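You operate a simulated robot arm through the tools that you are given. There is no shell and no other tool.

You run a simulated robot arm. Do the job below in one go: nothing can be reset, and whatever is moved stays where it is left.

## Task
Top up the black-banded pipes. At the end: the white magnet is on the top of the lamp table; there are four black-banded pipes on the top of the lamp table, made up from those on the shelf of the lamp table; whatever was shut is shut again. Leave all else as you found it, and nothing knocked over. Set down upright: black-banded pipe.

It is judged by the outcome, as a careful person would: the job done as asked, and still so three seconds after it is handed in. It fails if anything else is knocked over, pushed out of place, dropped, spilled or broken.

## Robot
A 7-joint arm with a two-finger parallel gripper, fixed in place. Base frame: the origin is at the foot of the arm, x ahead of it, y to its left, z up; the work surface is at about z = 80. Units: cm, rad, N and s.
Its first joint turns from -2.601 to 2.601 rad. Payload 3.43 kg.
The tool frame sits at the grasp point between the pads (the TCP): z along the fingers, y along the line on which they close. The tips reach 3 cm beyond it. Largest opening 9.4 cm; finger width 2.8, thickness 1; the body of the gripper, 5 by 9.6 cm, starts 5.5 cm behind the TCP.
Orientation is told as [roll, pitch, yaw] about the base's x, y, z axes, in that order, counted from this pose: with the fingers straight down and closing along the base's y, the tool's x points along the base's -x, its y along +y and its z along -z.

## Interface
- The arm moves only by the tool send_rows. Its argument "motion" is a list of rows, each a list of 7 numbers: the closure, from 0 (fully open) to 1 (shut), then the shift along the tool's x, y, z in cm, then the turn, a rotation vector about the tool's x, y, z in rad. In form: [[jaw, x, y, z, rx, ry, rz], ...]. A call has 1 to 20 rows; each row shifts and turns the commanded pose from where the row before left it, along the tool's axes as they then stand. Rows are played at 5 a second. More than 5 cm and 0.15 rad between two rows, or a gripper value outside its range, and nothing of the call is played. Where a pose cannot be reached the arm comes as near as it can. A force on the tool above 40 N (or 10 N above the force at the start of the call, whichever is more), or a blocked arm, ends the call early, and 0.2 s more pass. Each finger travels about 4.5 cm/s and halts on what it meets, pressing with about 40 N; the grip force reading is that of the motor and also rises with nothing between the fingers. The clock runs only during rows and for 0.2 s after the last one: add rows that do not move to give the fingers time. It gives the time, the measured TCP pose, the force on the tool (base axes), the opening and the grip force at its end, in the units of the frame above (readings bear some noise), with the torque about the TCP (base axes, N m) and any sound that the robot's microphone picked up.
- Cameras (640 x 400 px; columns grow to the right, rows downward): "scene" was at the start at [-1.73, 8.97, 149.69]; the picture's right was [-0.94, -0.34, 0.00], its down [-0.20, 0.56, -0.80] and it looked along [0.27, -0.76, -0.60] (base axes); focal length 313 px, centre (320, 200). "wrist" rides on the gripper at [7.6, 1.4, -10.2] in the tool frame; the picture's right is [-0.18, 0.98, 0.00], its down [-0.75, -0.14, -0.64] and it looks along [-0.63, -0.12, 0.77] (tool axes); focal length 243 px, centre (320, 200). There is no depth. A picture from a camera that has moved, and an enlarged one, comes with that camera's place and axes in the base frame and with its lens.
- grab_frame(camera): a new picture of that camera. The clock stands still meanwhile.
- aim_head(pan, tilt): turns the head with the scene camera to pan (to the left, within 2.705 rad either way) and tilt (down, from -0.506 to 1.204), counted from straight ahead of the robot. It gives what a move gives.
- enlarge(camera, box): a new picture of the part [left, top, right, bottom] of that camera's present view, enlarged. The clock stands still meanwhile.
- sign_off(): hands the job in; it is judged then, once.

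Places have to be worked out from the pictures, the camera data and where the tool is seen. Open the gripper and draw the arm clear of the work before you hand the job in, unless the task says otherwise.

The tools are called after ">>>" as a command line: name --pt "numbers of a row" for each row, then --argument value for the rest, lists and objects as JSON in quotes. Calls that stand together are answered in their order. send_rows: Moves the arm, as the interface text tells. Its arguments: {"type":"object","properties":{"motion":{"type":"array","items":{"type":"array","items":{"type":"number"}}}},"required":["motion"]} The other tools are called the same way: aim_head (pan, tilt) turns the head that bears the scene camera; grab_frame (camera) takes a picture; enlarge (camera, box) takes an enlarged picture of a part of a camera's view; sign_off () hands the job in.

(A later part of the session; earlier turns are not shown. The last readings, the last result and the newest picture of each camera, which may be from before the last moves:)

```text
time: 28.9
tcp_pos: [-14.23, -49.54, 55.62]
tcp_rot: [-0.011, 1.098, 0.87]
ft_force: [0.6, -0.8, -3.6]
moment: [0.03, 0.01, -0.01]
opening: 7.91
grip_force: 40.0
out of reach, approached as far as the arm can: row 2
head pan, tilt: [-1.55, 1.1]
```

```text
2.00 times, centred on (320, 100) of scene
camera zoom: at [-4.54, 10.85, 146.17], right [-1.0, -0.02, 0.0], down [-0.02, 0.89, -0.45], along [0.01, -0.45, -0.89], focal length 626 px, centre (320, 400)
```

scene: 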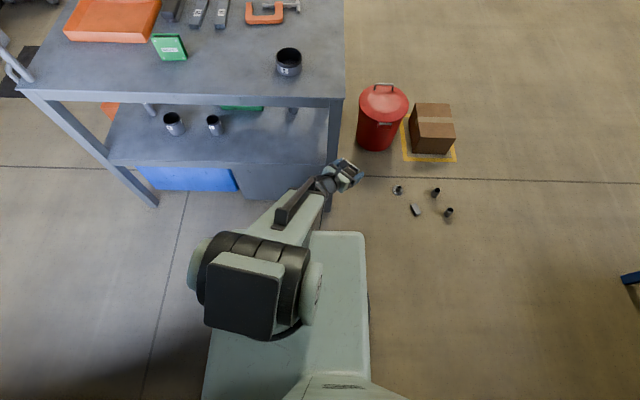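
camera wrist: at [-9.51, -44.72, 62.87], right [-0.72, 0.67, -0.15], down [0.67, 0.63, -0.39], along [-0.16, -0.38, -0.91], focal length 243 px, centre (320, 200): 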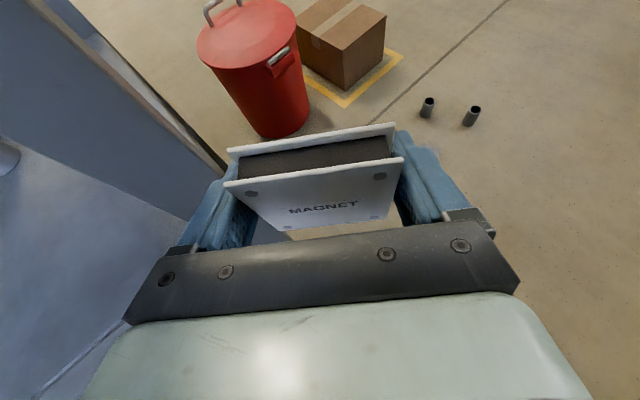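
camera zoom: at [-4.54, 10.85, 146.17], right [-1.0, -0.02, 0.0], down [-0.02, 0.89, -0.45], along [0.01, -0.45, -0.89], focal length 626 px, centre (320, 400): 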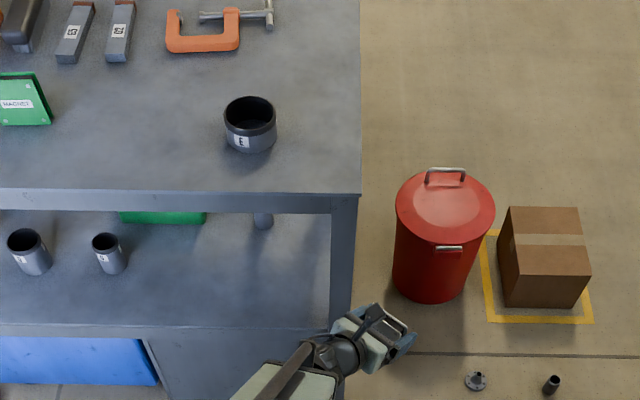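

Raising released it (the camera sprang back), and the table looks unmoved. Continue in -x, clear of the leg.

>>> send_rows --pt "0.6 1.87 2.35 2.0 0 0 0" --pt "0.6 1.87 2.35 2.0 0 0 0" --pt "0.6 1.87 2.35 2.0 0 0 0" --pt "0.6 1.87 2.35 2.0 0 0 0" --pt "0.6 0 0 0 0 0 0"

>>> aim_head --pan -1.225 --tilt 0.639

>>> grab_frame --camera "scene"

>>> grab_frame --camera "wrist"

>>> enlarge --camera "scene" --box '[260, 140, 440, 252]'

```text
time: 30.1
tcp_pos: [-28.22, -51.71, 58.62]
tcp_rot: [-0.016, 1.096, 0.867]
ft_force: [1.0, 0.2, -4.0]
moment: [0.01, 0.03, -0.01]
opening: 7.91
grip_force: 40.0
head pan, tilt: [-1.55, 1.1]
```

```text
time: 31.0
tcp_pos: [-28.18, -51.66, 58.55]
tcp_rot: [-0.014, 1.099, 0.867]
ft_force: [0.4, 0.7, -3.0]
moment: [0.05, 0.01, -0.02]
opening: 7.91
grip_force: 40.1
head pan, tilt: [-1.225, 0.639]
```

```text
taken
```

scene: 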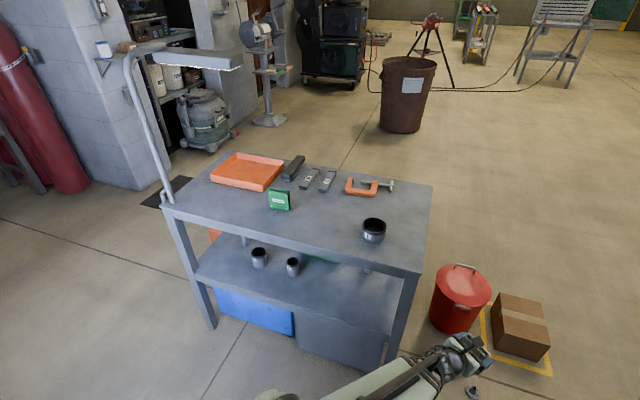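

```text
taken
camera wrist: at [-25.6, -46.24, 70.15], right [-0.7, 0.69, -0.17], down [0.69, 0.61, -0.38], along [-0.16, -0.38, -0.91], focal length 243 px, centre (320, 200)
```

wrist: 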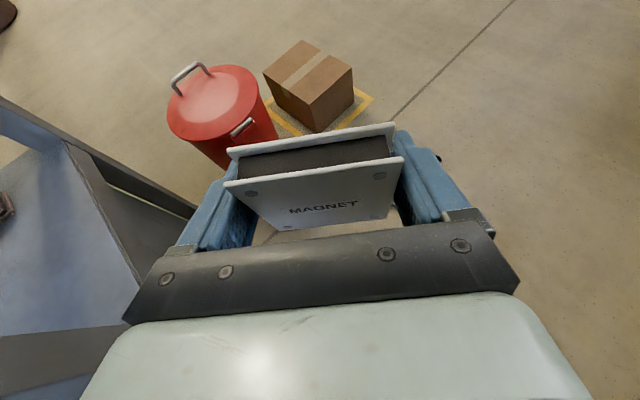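

```text
3.56 times, centred on (350, 196) of scene
camera zoom: at [-1.74, 8.96, 149.69], right [-0.94, -0.34, 0.0], down [-0.2, 0.56, -0.8], along [0.27, -0.76, -0.6], focal length 1113 px, centre (213, 214)
```

zoom: 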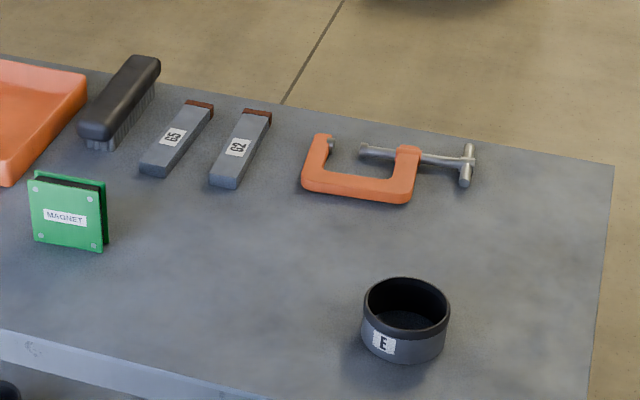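

Everything on the table is exactly as before and the camera is back in place. Now raise the magnet to z≈98 beside the table.

>>> send_rows --pt "0.6 4.42 -0.155 0 0 0 0" --pt "0.6 4.42 -0.155 0 0 0 0" --pt "0.6 4.42 -0.155 0 0 0 0" --pt "0.6 4.42 -0.155 0 0 0 0" --pt "0.6 4.42 -0.155 0 0 0 0" --pt "0.6 4.42 -0.155 0 0 0 0" --pt "0.6 4.42 -0.155 0 0 0 0" --pt "0.6 4.42 -0.155 0 0 0 0" --pt "0.6 4.42 -0.155 0 0 0 0" --pt "0.6 4.42 -0.155 0 0 0 0" --pt "0.6 0 0 0 0 0 0"

>>> grab_frame --camera "wrist"

```text
time: 33.4
tcp_pos: [-40.02, -68.11, 97.81]
tcp_rot: [-0.015, 1.097, 0.868]
ft_force: [-0.1, -0.9, -3.5]
moment: [-0.01, 0.0, -0.01]
opening: 7.94
grip_force: 39.8
head pan, tilt: [-1.225, 0.639]
```

```text
taken
camera wrist: at [-37.41, -62.71, 109.41], right [-0.7, 0.69, -0.17], down [0.69, 0.61, -0.38], along [-0.15, -0.38, -0.91], focal length 243 px, centre (320, 200)
```

wrist: 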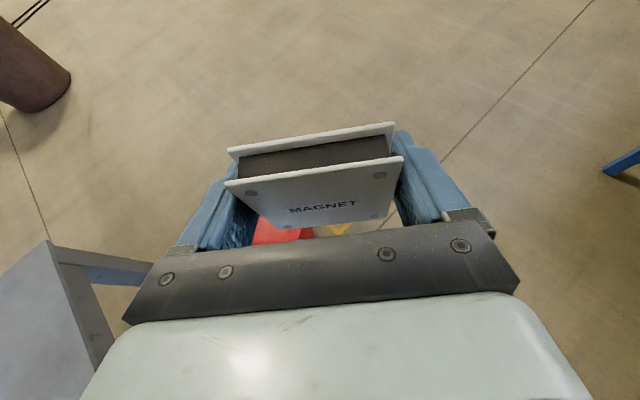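

Magnet held at z≈98. Swing over the right strip of the table top toward (-2,-88).

>>> send_rows --pt "0.6 -0.1 -4.29 -0.2 0.0315 0 -0.0168" --pt "0.6 -0.1 -4.29 -0.2 0.0315 0 -0.0168" --pt "0.6 -0.1 -4.29 -0.2 0.0315 0 -0.0168" --pt "0.6 -0.1 -4.29 -0.2 0.0315 0 -0.0168" --pt "0.6 -0.1 -4.29 -0.2 0.0315 0 -0.0168" --pt "0.6 -0.1 -4.29 -0.2 0.0315 0 -0.0168" --pt "0.6 -0.1 -4.29 -0.2 0.0315 0 -0.0168" --pt "0.6 -0.1 -4.29 -0.2 0.0315 0 -0.0168" --pt "0.6 -0.1 -4.29 -0.2 0.0315 0 -0.0168" --pt "0.6 -0.1 -4.29 -0.2 0.0315 0 -0.0168" --pt "0.6 0 0 0 0 0 0"

>>> grab_frame --camera "wrist"

>>> grab_frame --camera "scene"

```text
time: 35.8
tcp_pos: [-2.0, -87.61, 98.21]
tcp_rot: [-0.001, 1.098, 1.236]
ft_force: [-0.1, -0.2, -4.0]
moment: [0.01, 0.03, 0.0]
opening: 7.92
grip_force: 40.4
head pan, tilt: [-1.225, 0.639]
```

```text
taken
camera wrist: at [-1.38, -81.78, 109.77], right [-0.9, 0.4, -0.16], down [0.43, 0.82, -0.38], along [-0.02, -0.41, -0.91], focal length 243 px, centre (320, 200)
```

wrist: 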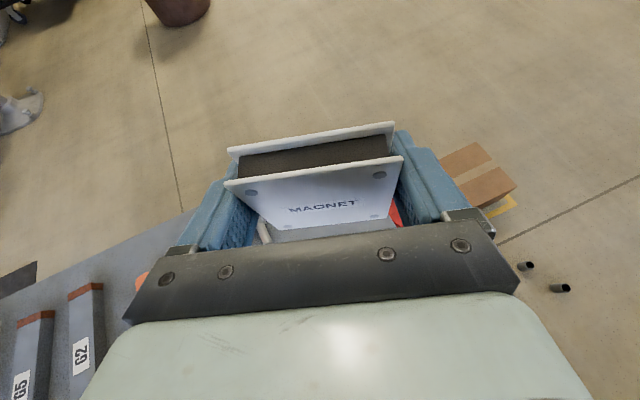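

```text
taken
```

scene: 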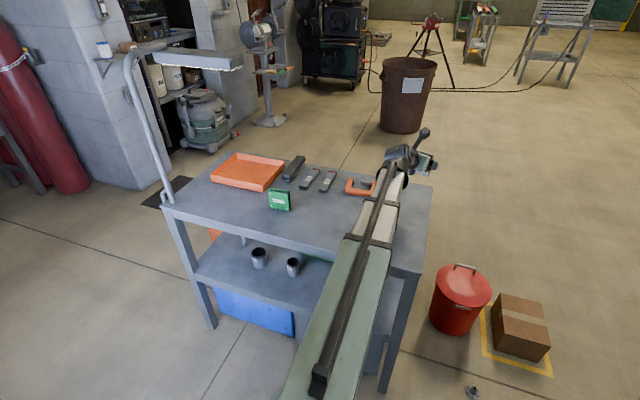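

Precisely where commanded. To stay clear of the clamp's T-handle (~(6,-93)) I'll shift to (-3,-83.5) while lowering to z≈86.5.

>>> send_rows --pt "0.6 -3.0 0.57 0.54 0 0 0" --pt "0.6 -3.0 0.57 0.54 0 0 0" --pt "0.6 -3.0 0.57 0.54 0 0 0" --pt "0.6 -3.0 0.57 0.54 0 0 0" --pt "0.6 0 0 0 0 0 0"

>>> grab_frame --camera "wrist"

>>> enlarge --camera "scene" --box '[320, 130, 460, 270]'

```text
time: 37.0
tcp_pos: [-2.94, -83.53, 86.5]
tcp_rot: [0.0, 1.099, 1.235]
ft_force: [0.5, 0.4, -3.7]
moment: [0.03, 0.02, -0.02]
opening: 7.93
grip_force: 40.0
head pan, tilt: [-1.225, 0.639]
```

```text
taken
camera wrist: at [-2.38, -77.7, 97.93], right [-0.9, 0.4, -0.16], down [0.43, 0.82, -0.38], along [-0.02, -0.41, -0.91], focal length 243 px, centre (320, 200)
```

wrist: 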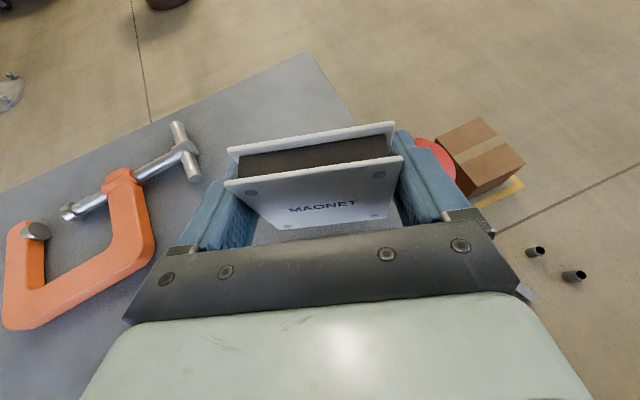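

```text
2.86 times, centred on (390, 200) of scene
camera zoom: at [-1.73, 8.96, 149.7], right [-0.94, -0.34, 0.0], down [-0.2, 0.56, -0.8], along [0.27, -0.76, -0.6], focal length 894 px, centre (120, 200)
```

zoom: 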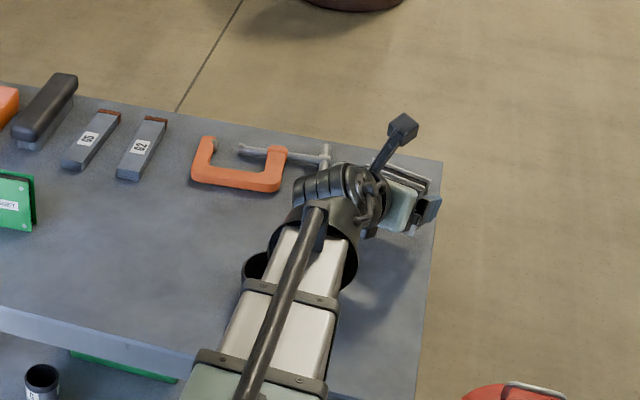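

Table edge at x≈-9, so the magnet is 2 cm in from it; clamp clear. Lower slowly while watching the force.

>>> send_rows --pt "0.6 -0.67 0 0.34 0 0 0" --pt "0.6 -0.67 0 0.34 0 0 0" --pt "0.6 -0.18 0 0.09 0 0 0" --pt "0.6 0 0 0 0 0 0"

```text
time: 38.0
tcp_pos: [-3.12, -83.54, 84.81]
tcp_rot: [-0.001, 1.101, 1.237]
ft_force: [0.3, -1.3, -3.8]
moment: [0.01, 0.01, 0.0]
opening: 7.9
grip_force: 40.0
head pan, tilt: [-1.225, 0.639]
```

>>> send_rows --pt "0.6 -0.18 0 0.09 0 0 0" --pt "0.6 -0.18 0 0.09 0 0 0" --pt "0.6 0 0 0 0 0 0"

```text
time: 38.8
tcp_pos: [-3.0, -83.49, 84.33]
tcp_rot: [-0.001, 1.102, 1.238]
ft_force: [-1.6, 0.2, 12.8]
moment: [0.07, -0.19, -0.03]
opening: 7.91
grip_force: 39.8
head pan, tilt: [-1.225, 0.639]
```

Contact felt at TCP z≈84.4 (force +13 N). Opening the fingers.

>>> send_rows --pt "0.12 0 0 0 0 0 0" --pt "0.08 0 0 0 0 0 0" --pt "0.0 0 0 0 0 0 0" --pt "0.0 0 0 0 0 0 0"

>>> grab_frame --camera "wrist"

```text
time: 39.8
tcp_pos: [-3.02, -83.49, 84.41]
tcp_rot: [-0.002, 1.1, 1.236]
ft_force: [0.2, -1.0, -0.1]
moment: [0.02, 0.01, 0.0]
opening: 9.41
grip_force: 0.1
head pan, tilt: [-1.225, 0.639]
```

```text
taken
camera wrist: at [-2.39, -77.66, 95.88], right [-0.9, 0.4, -0.16], down [0.43, 0.82, -0.38], along [-0.02, -0.41, -0.91], focal length 243 px, centre (320, 200)
```

wrist: 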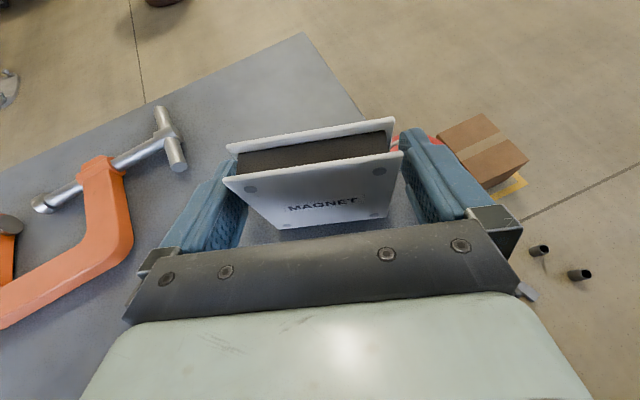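

The magnet stands free between the open fingers. Back off along the tool axis, rise, and look.

>>> send_rows --pt "0 0 0 -3.5 0 0 0" --pt "0 0 0 -4 0 0 0" --pt "0 4.4 0 -2.25 0 0 0" --pt "0 4.4 0 -2.25 0 0 0" --pt "0 0 0 0 0 0 0"

>>> grab_frame --camera "wrist"

```text
time: 41.0
tcp_pos: [-0.87, -77.13, 97.62]
tcp_rot: [-0.001, 1.098, 1.237]
ft_force: [-0.2, -0.2, 0.2]
moment: [0.0, 0.0, -0.03]
opening: 9.42
grip_force: 0.1
head pan, tilt: [-1.225, 0.639]
```

```text
taken
camera wrist: at [-0.23, -71.3, 109.17], right [-0.9, 0.4, -0.16], down [0.43, 0.82, -0.38], along [-0.02, -0.41, -0.91], focal length 243 px, centre (320, 200)
```

wrist: 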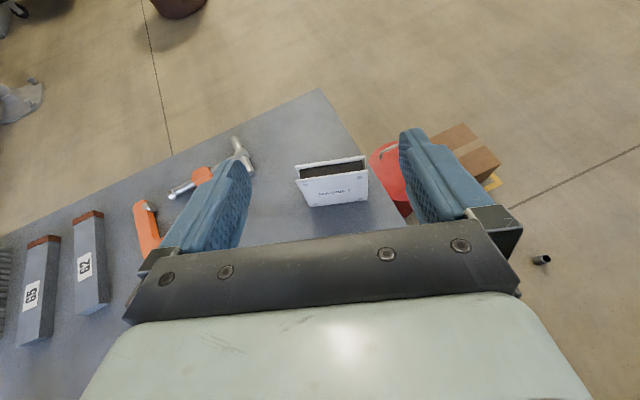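

Magnet stands on the table top. Now swing back off the right end and descend along the same path.

>>> send_rows --pt "0 0.505 3.87 0.988 -0.033 0 0.0168" --pt "0 0.505 3.87 0.988 -0.033 0 0.0168" --pt "0 0.505 3.87 0.988 -0.033 0 0.0168" --pt "0 0.505 3.87 0.988 -0.033 0 0.0168" --pt "0 0.505 3.87 0.988 -0.033 0 0.0168" --pt "0 0.505 3.87 0.988 -0.033 0 0.0168" --pt "0 0.505 3.87 0.988 -0.033 0 0.0168" --pt "0 0.505 3.87 0.988 -0.033 0 0.0168" --pt "0 0.505 3.87 0.988 -0.033 0 0.0168" --pt "0 0.505 3.87 0.988 -0.033 0 0.0168" --pt "0 0 0 0 0 0 0"

>>> grab_frame --camera "scene"

```text
time: 43.4
tcp_pos: [-39.91, -68.48, 97.65]
tcp_rot: [0.002, 1.1, 0.867]
ft_force: [-1.2, 1.1, 0.4]
moment: [-0.01, -0.01, -0.01]
opening: 9.42
grip_force: 0.0
head pan, tilt: [-1.225, 0.639]
```

```text
taken
```

scene: 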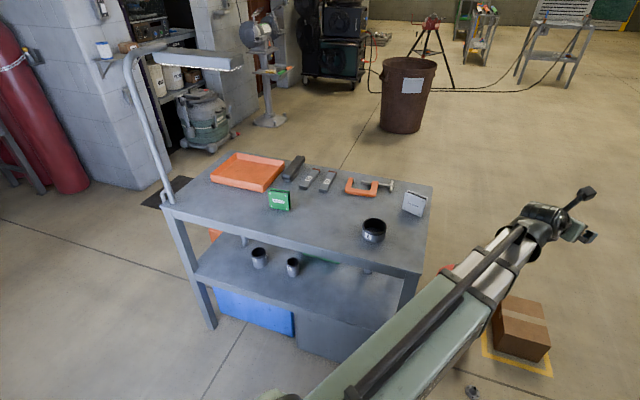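

Magnet placed, all else intact. Descend beside the table, steepen the tool (to keep the wrist off the robot's own base), and pull in.

>>> send_rows --pt "0 -4.42 0.155 0 0 0 0" --pt "0 -4.42 0.155 0 0 0 0" --pt "0 -4.42 0.155 0 0 0 0" --pt "0 -4.42 0.155 0 0 0 0" --pt "0 -4.42 0.155 0 0 0 0" --pt "0 -4.42 0.155 0 0 0 0" --pt "0 -4.42 0.155 0 0 0 0" --pt "0 -4.42 0.155 0 0 0 0" --pt "0 -4.42 0.155 0 0 0 0" --pt "0 -4.2 0.155 0 0 0 0" --pt "0 0 0 0 0 -0.103 0" --pt "0 0 0 0 0 -0.103 0" --pt "0 0 0 0 0 -0.103 0" --pt "0 -3.9 -1.1 -0.82 0 0 0" --pt "0 -3.9 -1.1 -0.82 0 0 0" --pt "0 -3.9 -1.1 -0.82 0 0 0" --pt "0 0 0 0 0 0 0"

>>> enlarge --camera "scene" --box '[160, 100, 480, 400]'

```text
time: 47.0
tcp_pos: [-19.87, -46.82, 51.44]
tcp_rot: [0.017, 0.839, 0.865]
ft_force: [-0.6, -0.4, -1.1]
moment: [-0.03, -0.01, 0.0]
opening: 9.41
grip_force: 0.0
out of reach, approached as far as the arm can: row 13
head pan, tilt: [-1.225, 0.639]
```

```text
1.33 times, centred on (320, 250) of scene
camera zoom: at [-1.72, 8.97, 149.7], right [-0.94, -0.34, 0.0], down [-0.2, 0.56, -0.8], along [0.27, -0.76, -0.6], focal length 418 px, centre (320, 133)
```

zoom: 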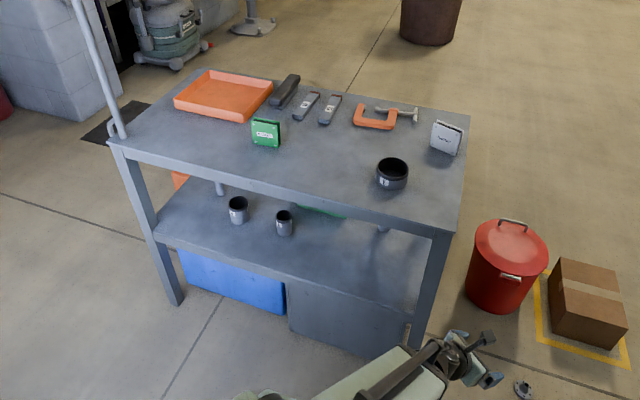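

Swing along the front to face the shelf again.

>>> send_rows --pt "0 -0.94 -3.61 -1.04 0.0571 0 -0.0512" --pt "0 -0.94 -3.61 -1.04 0.0571 0 -0.0512" --pt "0 -0.94 -3.61 -1.04 0.0571 0 -0.0512" --pt "0 -0.94 -3.61 -1.04 0.0571 0 -0.0512" --pt "0 -0.94 -3.61 -1.04 0.0571 0 -0.0512" --pt "0 -0.94 -3.61 -1.04 0.0571 0 -0.0512" --pt "0 -0.94 -3.61 -1.04 0.0571 0 -0.0512" --pt "0 -0.94 -3.61 -1.04 0.0571 0 -0.0512" --pt "0 0 0 0 0 0 0"

>>> enlarge --camera "scene" --box '[160, 200, 480, 400]'

>>> grab_frame --camera "wrist"

```text
time: 49.0
tcp_pos: [10.8, -49.81, 50.52]
tcp_rot: [0.011, 0.834, 1.475]
ft_force: [0.1, 1.0, -0.6]
moment: [-0.02, -0.01, 0.01]
opening: 9.43
grip_force: 0.0
out of reach, approached as far as the arm can: row 7
head pan, tilt: [-1.225, 0.639]
```

```text
2.00 times, centred on (320, 300) of scene
camera zoom: at [-1.72, 8.97, 149.7], right [-0.94, -0.34, 0.0], down [-0.2, 0.56, -0.8], along [0.27, -0.76, -0.6], focal length 626 px, centre (320, 0)
```

zoom: 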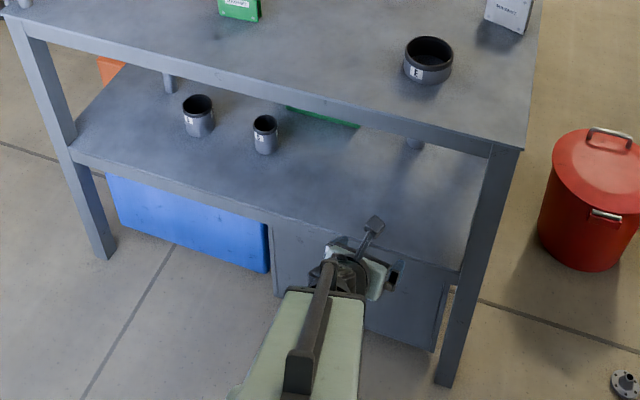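

```text
taken
camera wrist: at [9.88, -47.21, 63.23], right [-0.97, 0.23, -0.13], down [0.24, 0.96, -0.13], along [0.1, -0.15, -0.98], focal length 243 px, centre (320, 200)
```

wrist: 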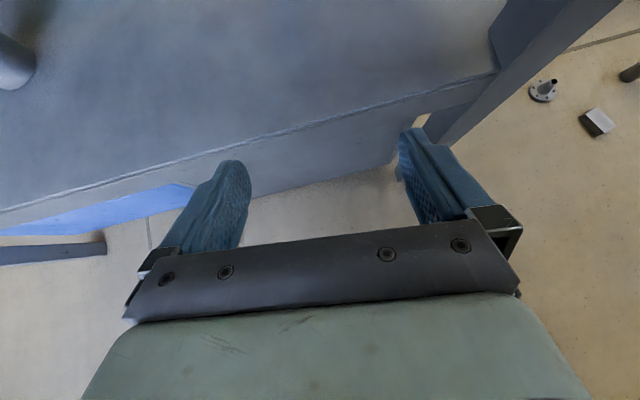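

No contact this time. Move in toward the B pipe and level the tool to ~23° so the camera sees it.

>>> send_rows --pt "0 3.48 -1.78 2.72 0 0 0" --pt "0 3.48 -1.78 2.72 0 0 0" --pt "0 0 0 0 -0.015 0.112 0.0095" --pt "0 0 0 0 -0.015 0.112 0.0095" --pt "0 0 0 0 -0.015 0.112 0.0095" --pt "0 0 0 0 0 0 0"

>>> grab_frame --camera "wrist"

>>> enlarge --camera "scene" --box '[160, 200, 480, 400]'

```text
time: 50.4
tcp_pos: [13.34, -58.68, 52.2]
tcp_rot: [0.02, 1.17, 1.43]
ft_force: [0.1, 0.0, -0.6]
moment: [0.0, 0.0, 0.01]
opening: 9.39
grip_force: 0.1
head pan, tilt: [-1.225, 0.639]
```

```text
taken
camera wrist: at [13.21, -52.09, 63.29], right [-0.96, 0.23, -0.16], down [0.28, 0.85, -0.44], along [0.04, -0.47, -0.88], focal length 243 px, centre (320, 200)
```

wrist: 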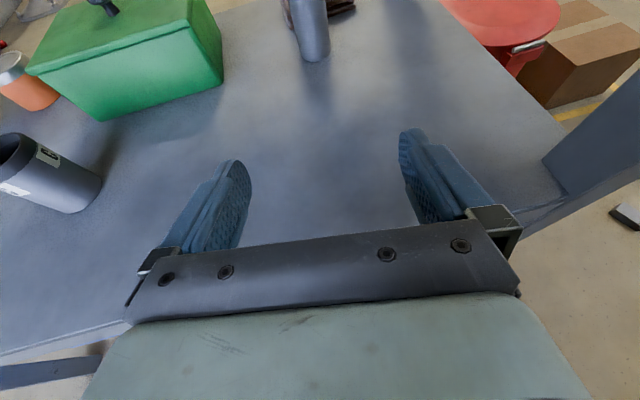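

```text
2.00 times, centred on (320, 300) of scene
camera zoom: at [-1.73, 8.97, 149.7], right [-0.94, -0.34, 0.0], down [-0.2, 0.56, -0.8], along [0.27, -0.76, -0.6], focal length 626 px, centre (320, 0)
```

zoom: 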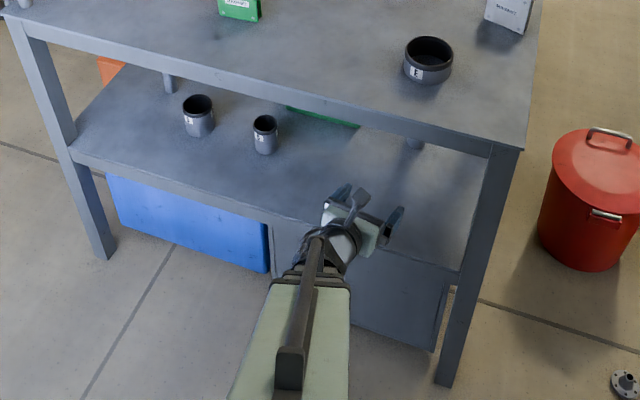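

B's base is around (9.7,-83.4), straight ahead of the tool, ⌀≈4 cm. Advance halfway and recheck.

>>> send_rows --pt "0 1.36 0.02 3.95 0.01 0 0" --pt "0 1.36 0.02 3.95 0.01 0 0" --pt "0 1.36 0.02 3.95 0 0 0" --pt "0 1.36 0.02 3.95 0 0 0" --pt "0 0 0 0 0 0 0"

>>> grab_frame --camera "wrist"

>>> enlarge --camera "scene" --box '[160, 200, 480, 400]'

```text
time: 51.6
tcp_pos: [10.84, -75.05, 51.05]
tcp_rot: [-0.002, 1.167, 1.431]
ft_force: [-0.3, -0.4, -0.3]
moment: [-0.01, 0.02, 0.01]
opening: 9.41
grip_force: 0.1
head pan, tilt: [-1.225, 0.639]
```

```text
taken
camera wrist: at [10.36, -68.53, 62.21], right [-0.96, 0.21, -0.17], down [0.26, 0.86, -0.44], along [0.05, -0.47, -0.88], focal length 243 px, centre (320, 200)
```

wrist: 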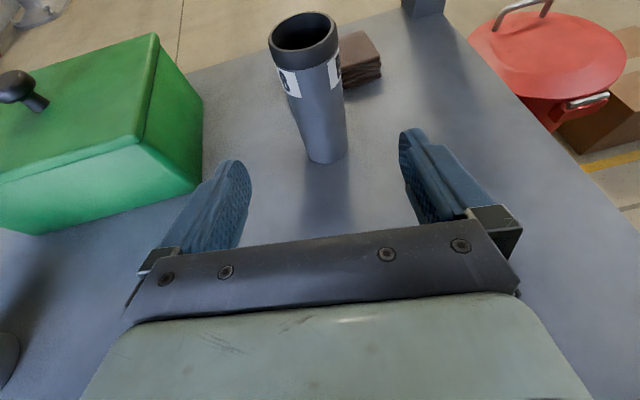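

```text
2.00 times, centred on (320, 300) of scene
camera zoom: at [-1.73, 8.97, 149.7], right [-0.94, -0.34, 0.0], down [-0.2, 0.56, -0.8], along [0.27, -0.76, -0.6], focal length 626 px, centre (320, 0)
```

zoom: 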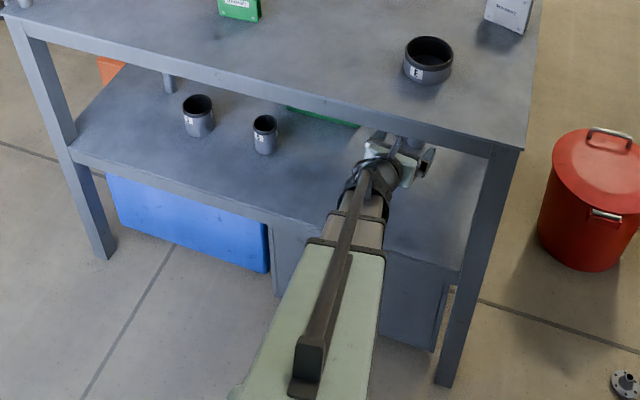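

B stands at about (9.75,-83.5), 10.5 cm tall. Advance the remaining 8.5 cm.

>>> send_rows --pt "0 1.44 -0.05 4.02 0 0 0" --pt "0 1.44 -0.05 4.02 0 0 0" --pt "0 0 0 0 0 0 0"

>>> grab_frame --camera "wrist"

```text
time: 52.4
tcp_pos: [9.71, -83.75, 50.58]
tcp_rot: [0.0, 1.168, 1.432]
ft_force: [0.0, 0.0, -0.5]
moment: [0.0, -0.01, -0.01]
opening: 9.42
grip_force: 0.0
head pan, tilt: [-1.225, 0.639]
```

```text
taken
camera wrist: at [9.31, -77.03, 61.67], right [-0.96, 0.21, -0.17], down [0.26, 0.86, -0.44], along [0.05, -0.47, -0.88], focal length 243 px, centre (320, 200)
```

wrist: 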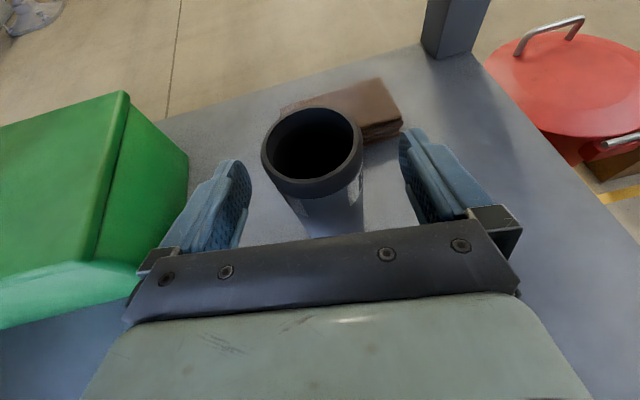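

B is centred between the fingers; close.

>>> send_rows --pt "0.3 0 0 0 0 0 0" --pt "0.5 0 0 0 0 0 0" --pt "0.75 0 0 0 0 0 0" --pt "0.85 0 0 0 0 0 0" --pt "0.85 0 0 0 0 0 0" --pt "0.85 0 0 0 0 0 0"

>>> grab_frame --camera "wrist"

```text
time: 53.8
tcp_pos: [9.65, -83.5, 50.54]
tcp_rot: [0.0, 1.17, 1.429]
ft_force: [-0.5, -0.8, 1.5]
moment: [-0.03, 0.04, -0.01]
opening: 4.36
grip_force: 40.1
head pan, tilt: [-1.225, 0.639]
```

```text
taken
camera wrist: at [9.3, -77.0, 61.66], right [-0.96, 0.21, -0.17], down [0.26, 0.86, -0.44], along [0.05, -0.47, -0.88], focal length 243 px, centre (320, 200)
```

wrist: 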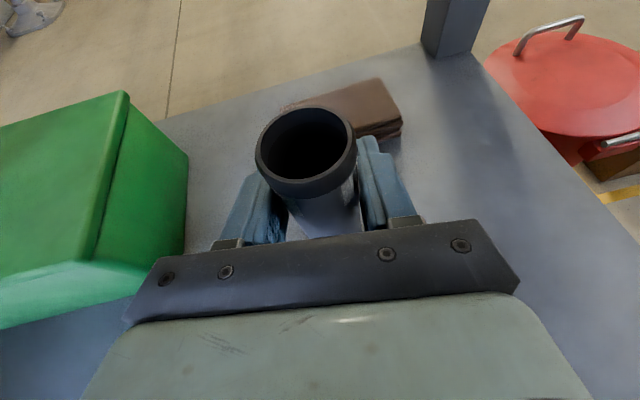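

B gripped (4.36 cm). Lift 1.7 cm, retract straight out, then steepen the tool for the transit.

>>> send_rows --pt "0.85 1.56 0 -0.66 0 0 0" --pt "0.85 -1.57 0 -3.68 0 0 0" --pt "0.85 -1.57 0 -3.68 0 0 0" --pt "0.85 -1.57 0 -3.68 0 0 0" --pt "0.85 -1.57 0 -3.68 0 0 0" --pt "0.85 -1.57 0 -3.68 0 0 0" --pt "0.85 -1.57 0 -3.68 0 0 0" --pt "0.85 -1.57 0 -3.68 0 0 0" --pt "0.85 -1.57 0 -3.68 0 0 0" --pt "0.85 0 0 0 0 0 0"

>>> grab_frame --camera "wrist"

>>> enlarge --camera "scene" --box '[160, 200, 480, 400]'

```text
time: 56.0
tcp_pos: [14.26, -51.79, 52.18]
tcp_rot: [-0.001, 1.169, 1.428]
ft_force: [0.5, -0.6, -2.6]
moment: [0.02, -0.05, 0.0]
opening: 4.34
grip_force: 40.0
head pan, tilt: [-1.225, 0.639]
```

```text
taken
camera wrist: at [13.9, -45.2, 63.2], right [-0.96, 0.21, -0.17], down [0.26, 0.86, -0.44], along [0.05, -0.47, -0.88], focal length 243 px, centre (320, 200)
```

wrist: 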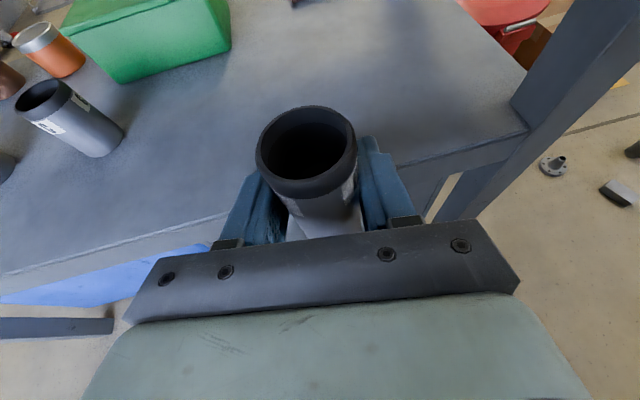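

```text
2.00 times, centred on (320, 300) of scene
camera zoom: at [-1.72, 8.97, 149.7], right [-0.94, -0.34, 0.0], down [-0.2, 0.56, -0.8], along [0.27, -0.76, -0.6], focal length 626 px, centre (320, 0)
```

zoom: 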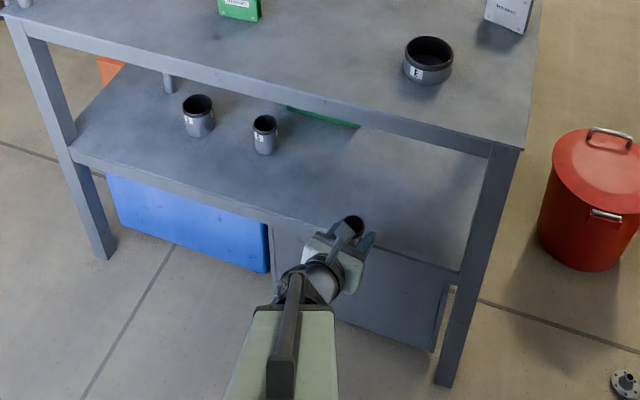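

B is out and upright. Steepen the tool, pull in slightly, and swing to the right end.

>>> send_rows --pt "0.85 0 0 0 0 -0.11 0" --pt "0.85 0 0 0 0 -0.11 0" --pt "0.85 0 0 0 0 -0.11 0" --pt "0.85 -2.0 0 -2.23 0 0 0" --pt "0.85 1.0 3.6 1.12 -0.0573 0 0.0513" --pt "0.85 1.0 3.6 1.12 -0.0573 0 0.0513" --pt "0.85 1.0 3.6 1.12 -0.0573 0 0.0513" --pt "0.85 1.0 3.6 1.12 -0.0573 0 0.0513" --pt "0.85 1.0 3.6 1.12 -0.0573 0 0.0513" --pt "0.85 1.0 3.6 1.12 -0.0573 0 0.0513" --pt "0.85 1.0 3.6 1.12 -0.0573 0 0.0513" --pt "0.85 1.0 3.6 1.12 -0.0573 0 0.0513" --pt "0.85 1.0 3.6 1.12 -0.0573 0 0.0513" --pt "0.85 0 0 0 0 0 0"

>>> grab_frame --camera "wrist"

>>> enlarge --camera "scene" --box '[160, 200, 480, 400]'

```text
time: 59.0
tcp_pos: [-19.45, -47.7, 51.65]
tcp_rot: [0.002, 0.84, 0.739]
ft_force: [0.1, 0.3, -2.0]
moment: [-0.04, 0.02, 0.04]
opening: 4.38
grip_force: 40.8
out of reach, approached as far as the arm can: row 4
head pan, tilt: [-1.225, 0.639]
```

```text
taken
camera wrist: at [-18.51, -44.9, 64.21], right [-0.57, 0.81, -0.14], down [0.82, 0.56, -0.13], along [-0.03, -0.19, -0.98], focal length 243 px, centre (320, 200)
```

wrist: 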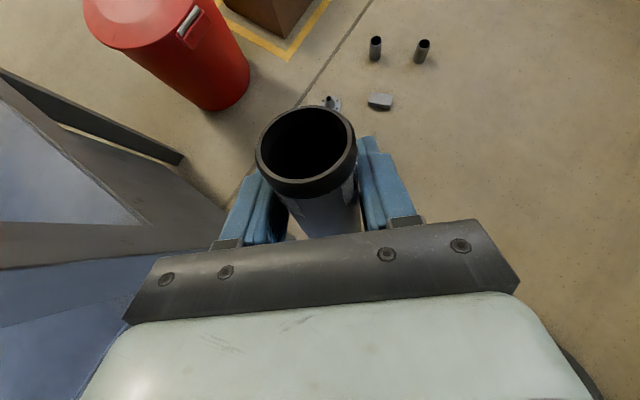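

```text
2.00 times, centred on (320, 300) of scene
camera zoom: at [-1.73, 8.97, 149.7], right [-0.94, -0.34, 0.0], down [-0.2, 0.56, -0.8], along [0.27, -0.76, -0.6], focal length 626 px, centre (320, 0)
```

zoom: 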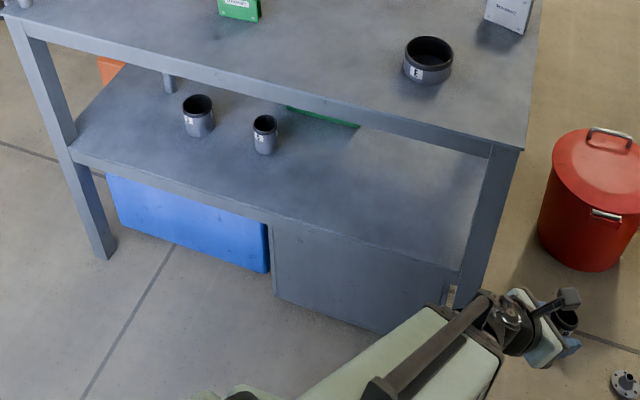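

B carried clear to the right end. Now rise to z≈102 beside the table and restore the upright tilt.

>>> send_rows --pt "0.85 4.68 -0.45 0.72 0 0 0" --pt "0.85 4.68 -0.45 0.72 0 0 0" --pt "0.85 4.68 -0.45 0.72 0 0 0" --pt "0.85 4.68 -0.45 0.72 0 0 0" --pt "0.85 4.68 -0.45 0.72 0 0 0" --pt "0.85 4.17 0.13 -1.98 0 0 0" --pt "0.85 4.17 0.13 -1.98 0 0 0" --pt "0.85 4.17 0.13 -1.98 0 0 0" --pt "0.85 4.17 0.13 -1.98 0 0 0" --pt "0.85 4.17 0.13 -1.98 0 0 0" --pt "0.85 4.17 0.13 -1.98 0 0 0" --pt "0.85 4.17 0.13 -1.98 0 0 0" --pt "0.85 4.17 0.13 -1.98 0 0 0" --pt "0.85 0 0 0 0 0.11 0" --pt "0.85 0 0 0 0 0.11 0" --pt "0.85 0 0 0 0 0.11 0" --pt "0.85 0 0 0 0 0 0"

>>> grab_frame --camera "wrist"

```text
time: 62.6
tcp_pos: [-40.1, -68.09, 101.98]
tcp_rot: [0.002, 1.172, 0.741]
ft_force: [-0.3, 1.1, -2.6]
moment: [0.02, 0.01, 0.0]
opening: 4.37
grip_force: 39.7
head pan, tilt: [-1.225, 0.639]
```

```text
taken
camera wrist: at [-36.05, -62.63, 113.07], right [-0.61, 0.78, -0.17], down [0.75, 0.49, -0.44], along [-0.26, -0.4, -0.88], focal length 243 px, centre (320, 200)
```

wrist: 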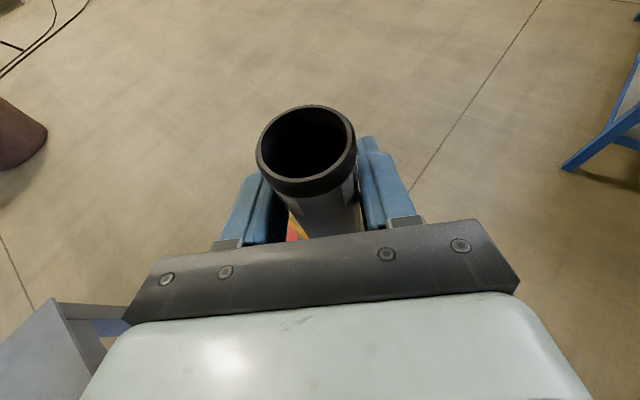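

Tracking is accurate. Swing over the table toward (28,-77) at z≈102.

>>> send_rows --pt "0.85 -0.538 -3.894 -1.271 0.0414 0 -0.0175" --pt "0.85 -0.538 -3.894 -1.271 0.0414 0 -0.0175" --pt "0.85 -0.538 -3.894 -1.271 0.0414 0 -0.0175" --pt "0.85 -0.538 -3.894 -1.271 0.0414 0 -0.0175" --pt "0.85 -0.538 -3.894 -1.271 0.0414 0 -0.0175" --pt "0.85 -0.538 -3.894 -1.271 0.0414 0 -0.0175" --pt "0.85 -0.538 -3.894 -1.271 0.0414 0 -0.0175" --pt "0.85 -0.538 -3.894 -1.271 0.0414 0 -0.0175" --pt "0.85 -0.538 -3.894 -1.271 0.0414 0 -0.0175" --pt "0.85 -0.538 -3.894 -1.271 0.0414 0 -0.0175" --pt "0.85 -0.538 -3.894 -1.271 0.0414 0 -0.0175" --pt "0.85 -0.538 -3.894 -1.271 0.0414 0 -0.0175" --pt "0.85 -0.538 -3.894 -1.271 0.0414 0 -0.0175" --pt "0.85 -0.538 -3.894 -1.271 0.0414 0 -0.0175" --pt "0.85 -0.538 -3.894 -1.271 0.0414 0 -0.0175" --pt "0.85 -0.538 -3.894 -1.271 0.0414 0 -0.0175" --pt "0.85 -0.538 -3.894 -1.271 0.0414 0 -0.0175" --pt "0.85 0 0 0 0 0 0"

>>> grab_frame --camera "wrist"

>>> grab_frame --camera "scene"

```text
time: 66.4
tcp_pos: [27.92, -77.05, 101.93]
tcp_rot: [-0.003, 1.169, 1.5]
ft_force: [-0.2, 0.5, -1.8]
moment: [-0.02, -0.01, 0.03]
opening: 4.34
grip_force: 40.0
head pan, tilt: [-1.225, 0.639]
```

```text
taken
camera wrist: at [27.02, -70.48, 113.08], right [-0.98, 0.14, -0.17], down [0.2, 0.87, -0.44], along [0.09, -0.47, -0.88], focal length 243 px, centre (320, 200)
```

wrist: 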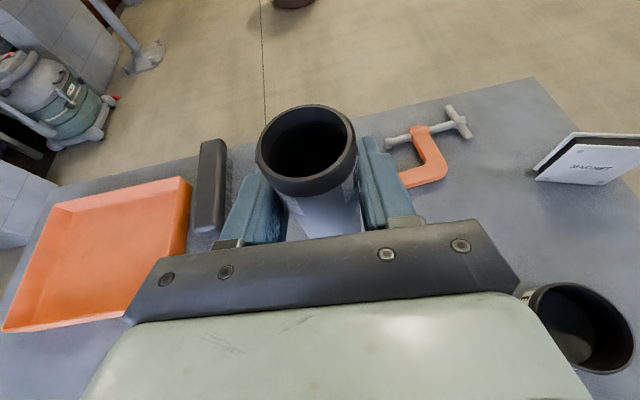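

```text
taken
```

scene: 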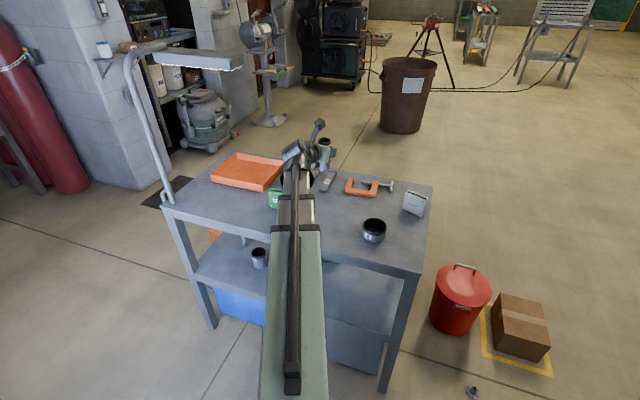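

Over the free area. I'll lower to z≈87.5 at (27,-75.5), well in front of blocks G2/G5.

>>> send_rows --pt "0.85 -3.46 0.25 1.06 0 0 0" --pt "0.85 -3.46 0.25 1.06 0 0 0" --pt "0.85 -3.46 0.25 1.06 0 0 0" --pt "0.85 -3.46 0.25 1.06 0 0 0" --pt "0.85 0 0 0 0 0 0"

>>> grab_frame --camera "wrist"

>>> enlarge --camera "scene" --box '[240, 110, 400, 260]'

```text
time: 67.6
tcp_pos: [27.0, -75.57, 87.5]
tcp_rot: [-0.004, 1.169, 1.498]
ft_force: [-0.3, 0.0, -2.6]
moment: [0.01, 0.01, 0.02]
opening: 4.32
grip_force: 39.8
head pan, tilt: [-1.225, 0.639]
```

```text
taken
camera wrist: at [26.09, -68.96, 98.71], right [-0.98, 0.14, -0.17], down [0.2, 0.87, -0.44], along [0.09, -0.47, -0.88], focal length 243 px, centre (320, 200)
```

wrist: 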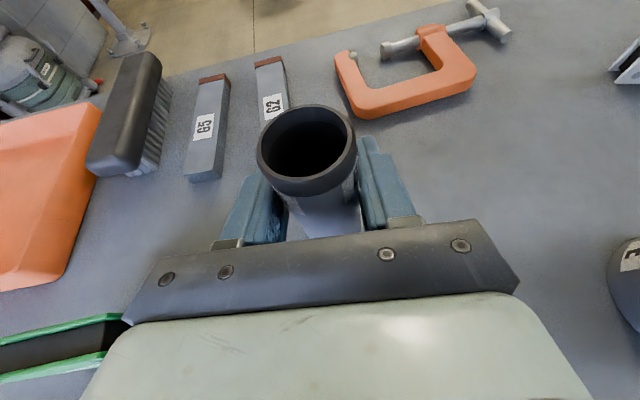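

```text
2.67 times, centred on (320, 185) of scene
camera zoom: at [-1.72, 8.96, 149.7], right [-0.94, -0.34, 0.0], down [-0.2, 0.56, -0.8], along [0.27, -0.76, -0.6], focal length 835 px, centre (320, 240)
```

zoom: 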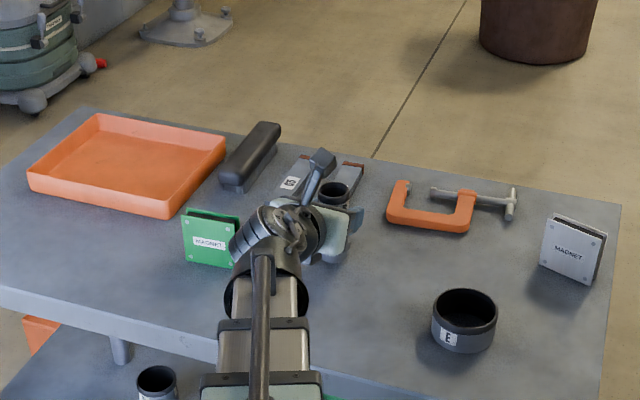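

Well clear of the green magnet (~5 cm). Lower gently.

>>> send_rows --pt "0.85 -0.322 0 0.137 0 0 0" --pt "0.85 -0.322 0 0.137 0 0 0" --pt "0.85 0 0 0 0 0 0"

>>> send_rows --pt "0.85 -0.276 0 0.117 0 0 0" --pt "0.85 0 0 0 0 0 0"

```text
time: 68.4
tcp_pos: [26.96, -75.54, 86.8]
tcp_rot: [-0.004, 1.168, 1.498]
ft_force: [-0.1, 0.8, -2.6]
moment: [0.02, 0.04, -0.02]
opening: 4.35
grip_force: 40.3
head pan, tilt: [-1.225, 0.639]
```

```text
time: 69.0
tcp_pos: [27.0, -75.42, 86.57]
tcp_rot: [-0.003, 1.17, 1.5]
ft_force: [-0.2, 0.2, -2.8]
moment: [0.02, -0.03, -0.01]
opening: 4.33
grip_force: 39.8
head pan, tilt: [-1.225, 0.639]
```

>>> send_rows --pt "0.85 -0.184 0 0.078 0 0 0" --pt "0.85 0 0 0 0 0 0"

```text
time: 69.6
tcp_pos: [26.91, -75.39, 86.54]
tcp_rot: [-0.003, 1.172, 1.5]
ft_force: [-3.0, -2.3, 25.0]
moment: [0.21, -0.1, 0.0]
opening: 4.34
grip_force: 40.4
head pan, tilt: [-1.225, 0.639]
```

Firm contact (25 N). Ease off a hair and open.

>>> send_rows --pt "0.85 0.09 0 -0.04 0 0 0" --pt "0.5 0 0 0 0 0 0" --pt "0.3 0 0 0 0 0 0" --pt "0.15 0 0 0 0 0 0" --pt "0.15 0 0 0 0 0 0" --pt "0.15 0 0 0 0 0 0"

>>> grab_frame --camera "wrist"

```text
time: 71.0
tcp_pos: [27.03, -75.41, 86.51]
tcp_rot: [-0.001, 1.171, 1.499]
ft_force: [0.1, -0.3, 0.4]
moment: [0.0, 0.0, 0.01]
opening: 7.97
grip_force: 0.1
head pan, tilt: [-1.225, 0.639]
```

```text
taken
camera wrist: at [26.14, -68.98, 97.6], right [-0.98, 0.14, -0.17], down [0.2, 0.87, -0.44], along [0.09, -0.47, -0.88], focal length 243 px, centre (320, 200)
```

wrist: 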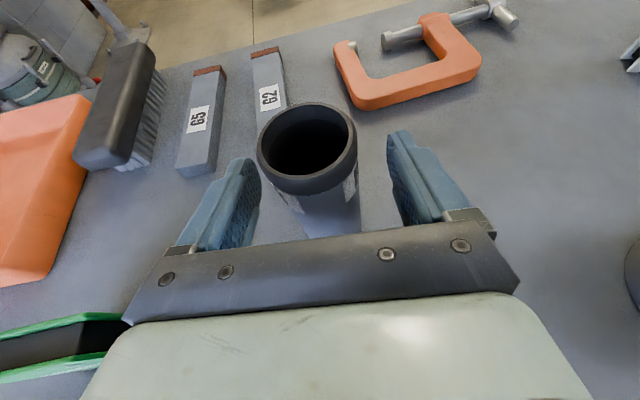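

B stands upright on its own. Back off, rise, and check the result.

>>> send_rows --pt "0.15 0 0 -3.5 0 0 0" --pt "0.15 0 0 -3.5 0 0 0" --pt "0.1 4.3 0 -1.82 0 0 0" --pt "0 4.3 0 -1.82 0 0 0" --pt "0 0 0 0 0 0 0"

>>> grab_frame --camera "wrist"

```text
time: 72.2
tcp_pos: [27.43, -69.25, 98.51]
tcp_rot: [-0.003, 1.166, 1.499]
ft_force: [0.1, -0.7, 0.8]
moment: [0.04, 0.02, -0.01]
opening: 9.41
grip_force: 0.1
head pan, tilt: [-1.225, 0.639]
```

```text
taken
camera wrist: at [26.53, -62.62, 109.62], right [-0.98, 0.14, -0.17], down [0.2, 0.87, -0.44], along [0.09, -0.47, -0.88], focal length 243 px, centre (320, 200)
```

wrist: 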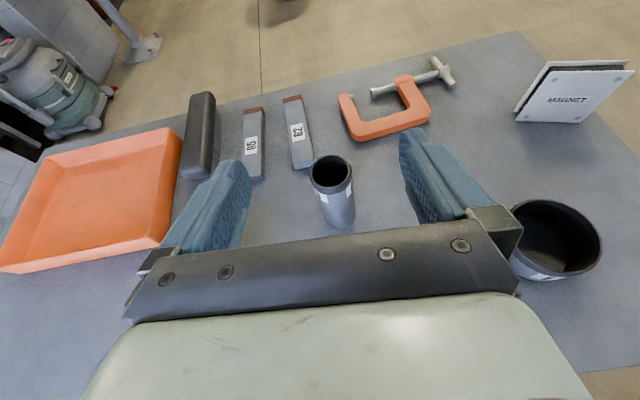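

B stands upright on the table. Swing back over to the right end.

>>> send_rows --pt "0 0.64 3.724 1.51 -0.0414 0 0.0175" --pt "0 0.64 3.724 1.51 -0.0414 0 0.0175" --pt "0 0.64 3.724 1.51 -0.0414 0 0.0175" --pt "0 0.64 3.724 1.51 -0.0414 0 0.0175" --pt "0 0.64 3.724 1.51 -0.0414 0 0.0175" --pt "0 0.64 3.724 1.51 -0.0414 0 0.0175" --pt "0 0.64 3.724 1.51 -0.0414 0 0.0175" --pt "0 0.64 3.724 1.51 -0.0414 0 0.0175" --pt "0 0.64 3.724 1.51 -0.0414 0 0.0175" --pt "0 0.64 3.724 1.51 -0.0414 0 0.0175" --pt "0 0.64 3.724 1.51 -0.0414 0 0.0175" --pt "0 0.64 3.724 1.51 -0.0414 0 0.0175" --pt "0 0.64 3.724 1.51 -0.0414 0 0.0175" --pt "0 0.64 3.724 1.51 -0.0414 0 0.0175" --pt "0 0.64 3.724 1.51 -0.0414 0 0.0175" --pt "0 0.64 3.724 1.51 -0.0414 0 0.0175" --pt "0 0.64 3.724 1.51 -0.0414 0 0.0175" --pt "0 0 0 0 0 0 0"

>>> grab_frame --camera "scene"

```text
time: 76.0
tcp_pos: [-40.03, -68.22, 98.44]
tcp_rot: [0.002, 1.17, 0.739]
ft_force: [-0.1, 0.2, -0.4]
moment: [-0.02, -0.01, -0.01]
opening: 9.41
grip_force: 0.1
head pan, tilt: [-1.225, 0.639]
```

```text
taken
```

scene: 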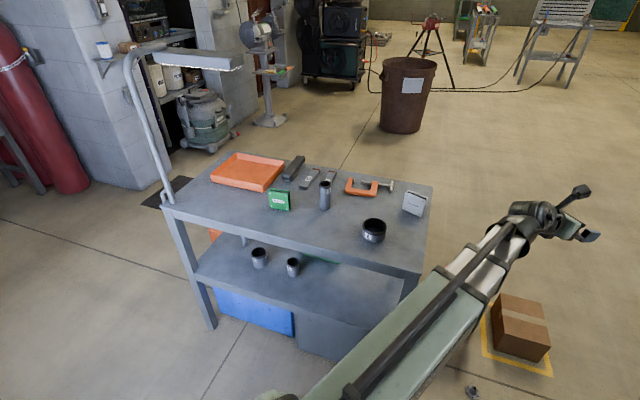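

B on top, shelf otherwise unchanged. Steepen and descend along the same path, then pull in.

>>> send_rows --pt "0 0 0 0 0 -0.11 0" --pt "0 0 0 0 0 -0.11 0" --pt "0 0 0 0 0 -0.11 0" --pt "0 -3.85 -0.115 1.66 0 0 0" --pt "0 -3.85 -0.115 1.66 0 0 0" --pt "0 -3.85 -0.115 1.66 0 0 0" --pt "0 -3.85 -0.115 1.66 0 0 0" --pt "0 -3.85 -0.115 1.66 0 0 0" --pt "0 -3.85 -0.115 1.66 0 0 0" --pt "0 -3.85 -0.115 1.66 0 0 0" --pt "0 -3.85 -0.115 1.66 0 0 0" --pt "0 -4.68 0.45 -0.72 0 0 0" --pt "0 -4.68 0.45 -0.72 0 0 0" --pt "0 -4.68 0.45 -0.72 0 0 0" --pt "0 -4.68 0.45 -0.72 0 0 0" --pt "0 -4.68 0.45 -0.72 0 0 0" --pt "0 0 0 0 0 0 0"

```text
time: 79.6
tcp_pos: [-19.35, -47.58, 51.67]
tcp_rot: [0.003, 0.839, 0.742]
ft_force: [1.3, 0.3, 0.8]
moment: [0.03, 0.03, 0.01]
opening: 9.37
grip_force: 0.0
head pan, tilt: [-1.225, 0.639]
```

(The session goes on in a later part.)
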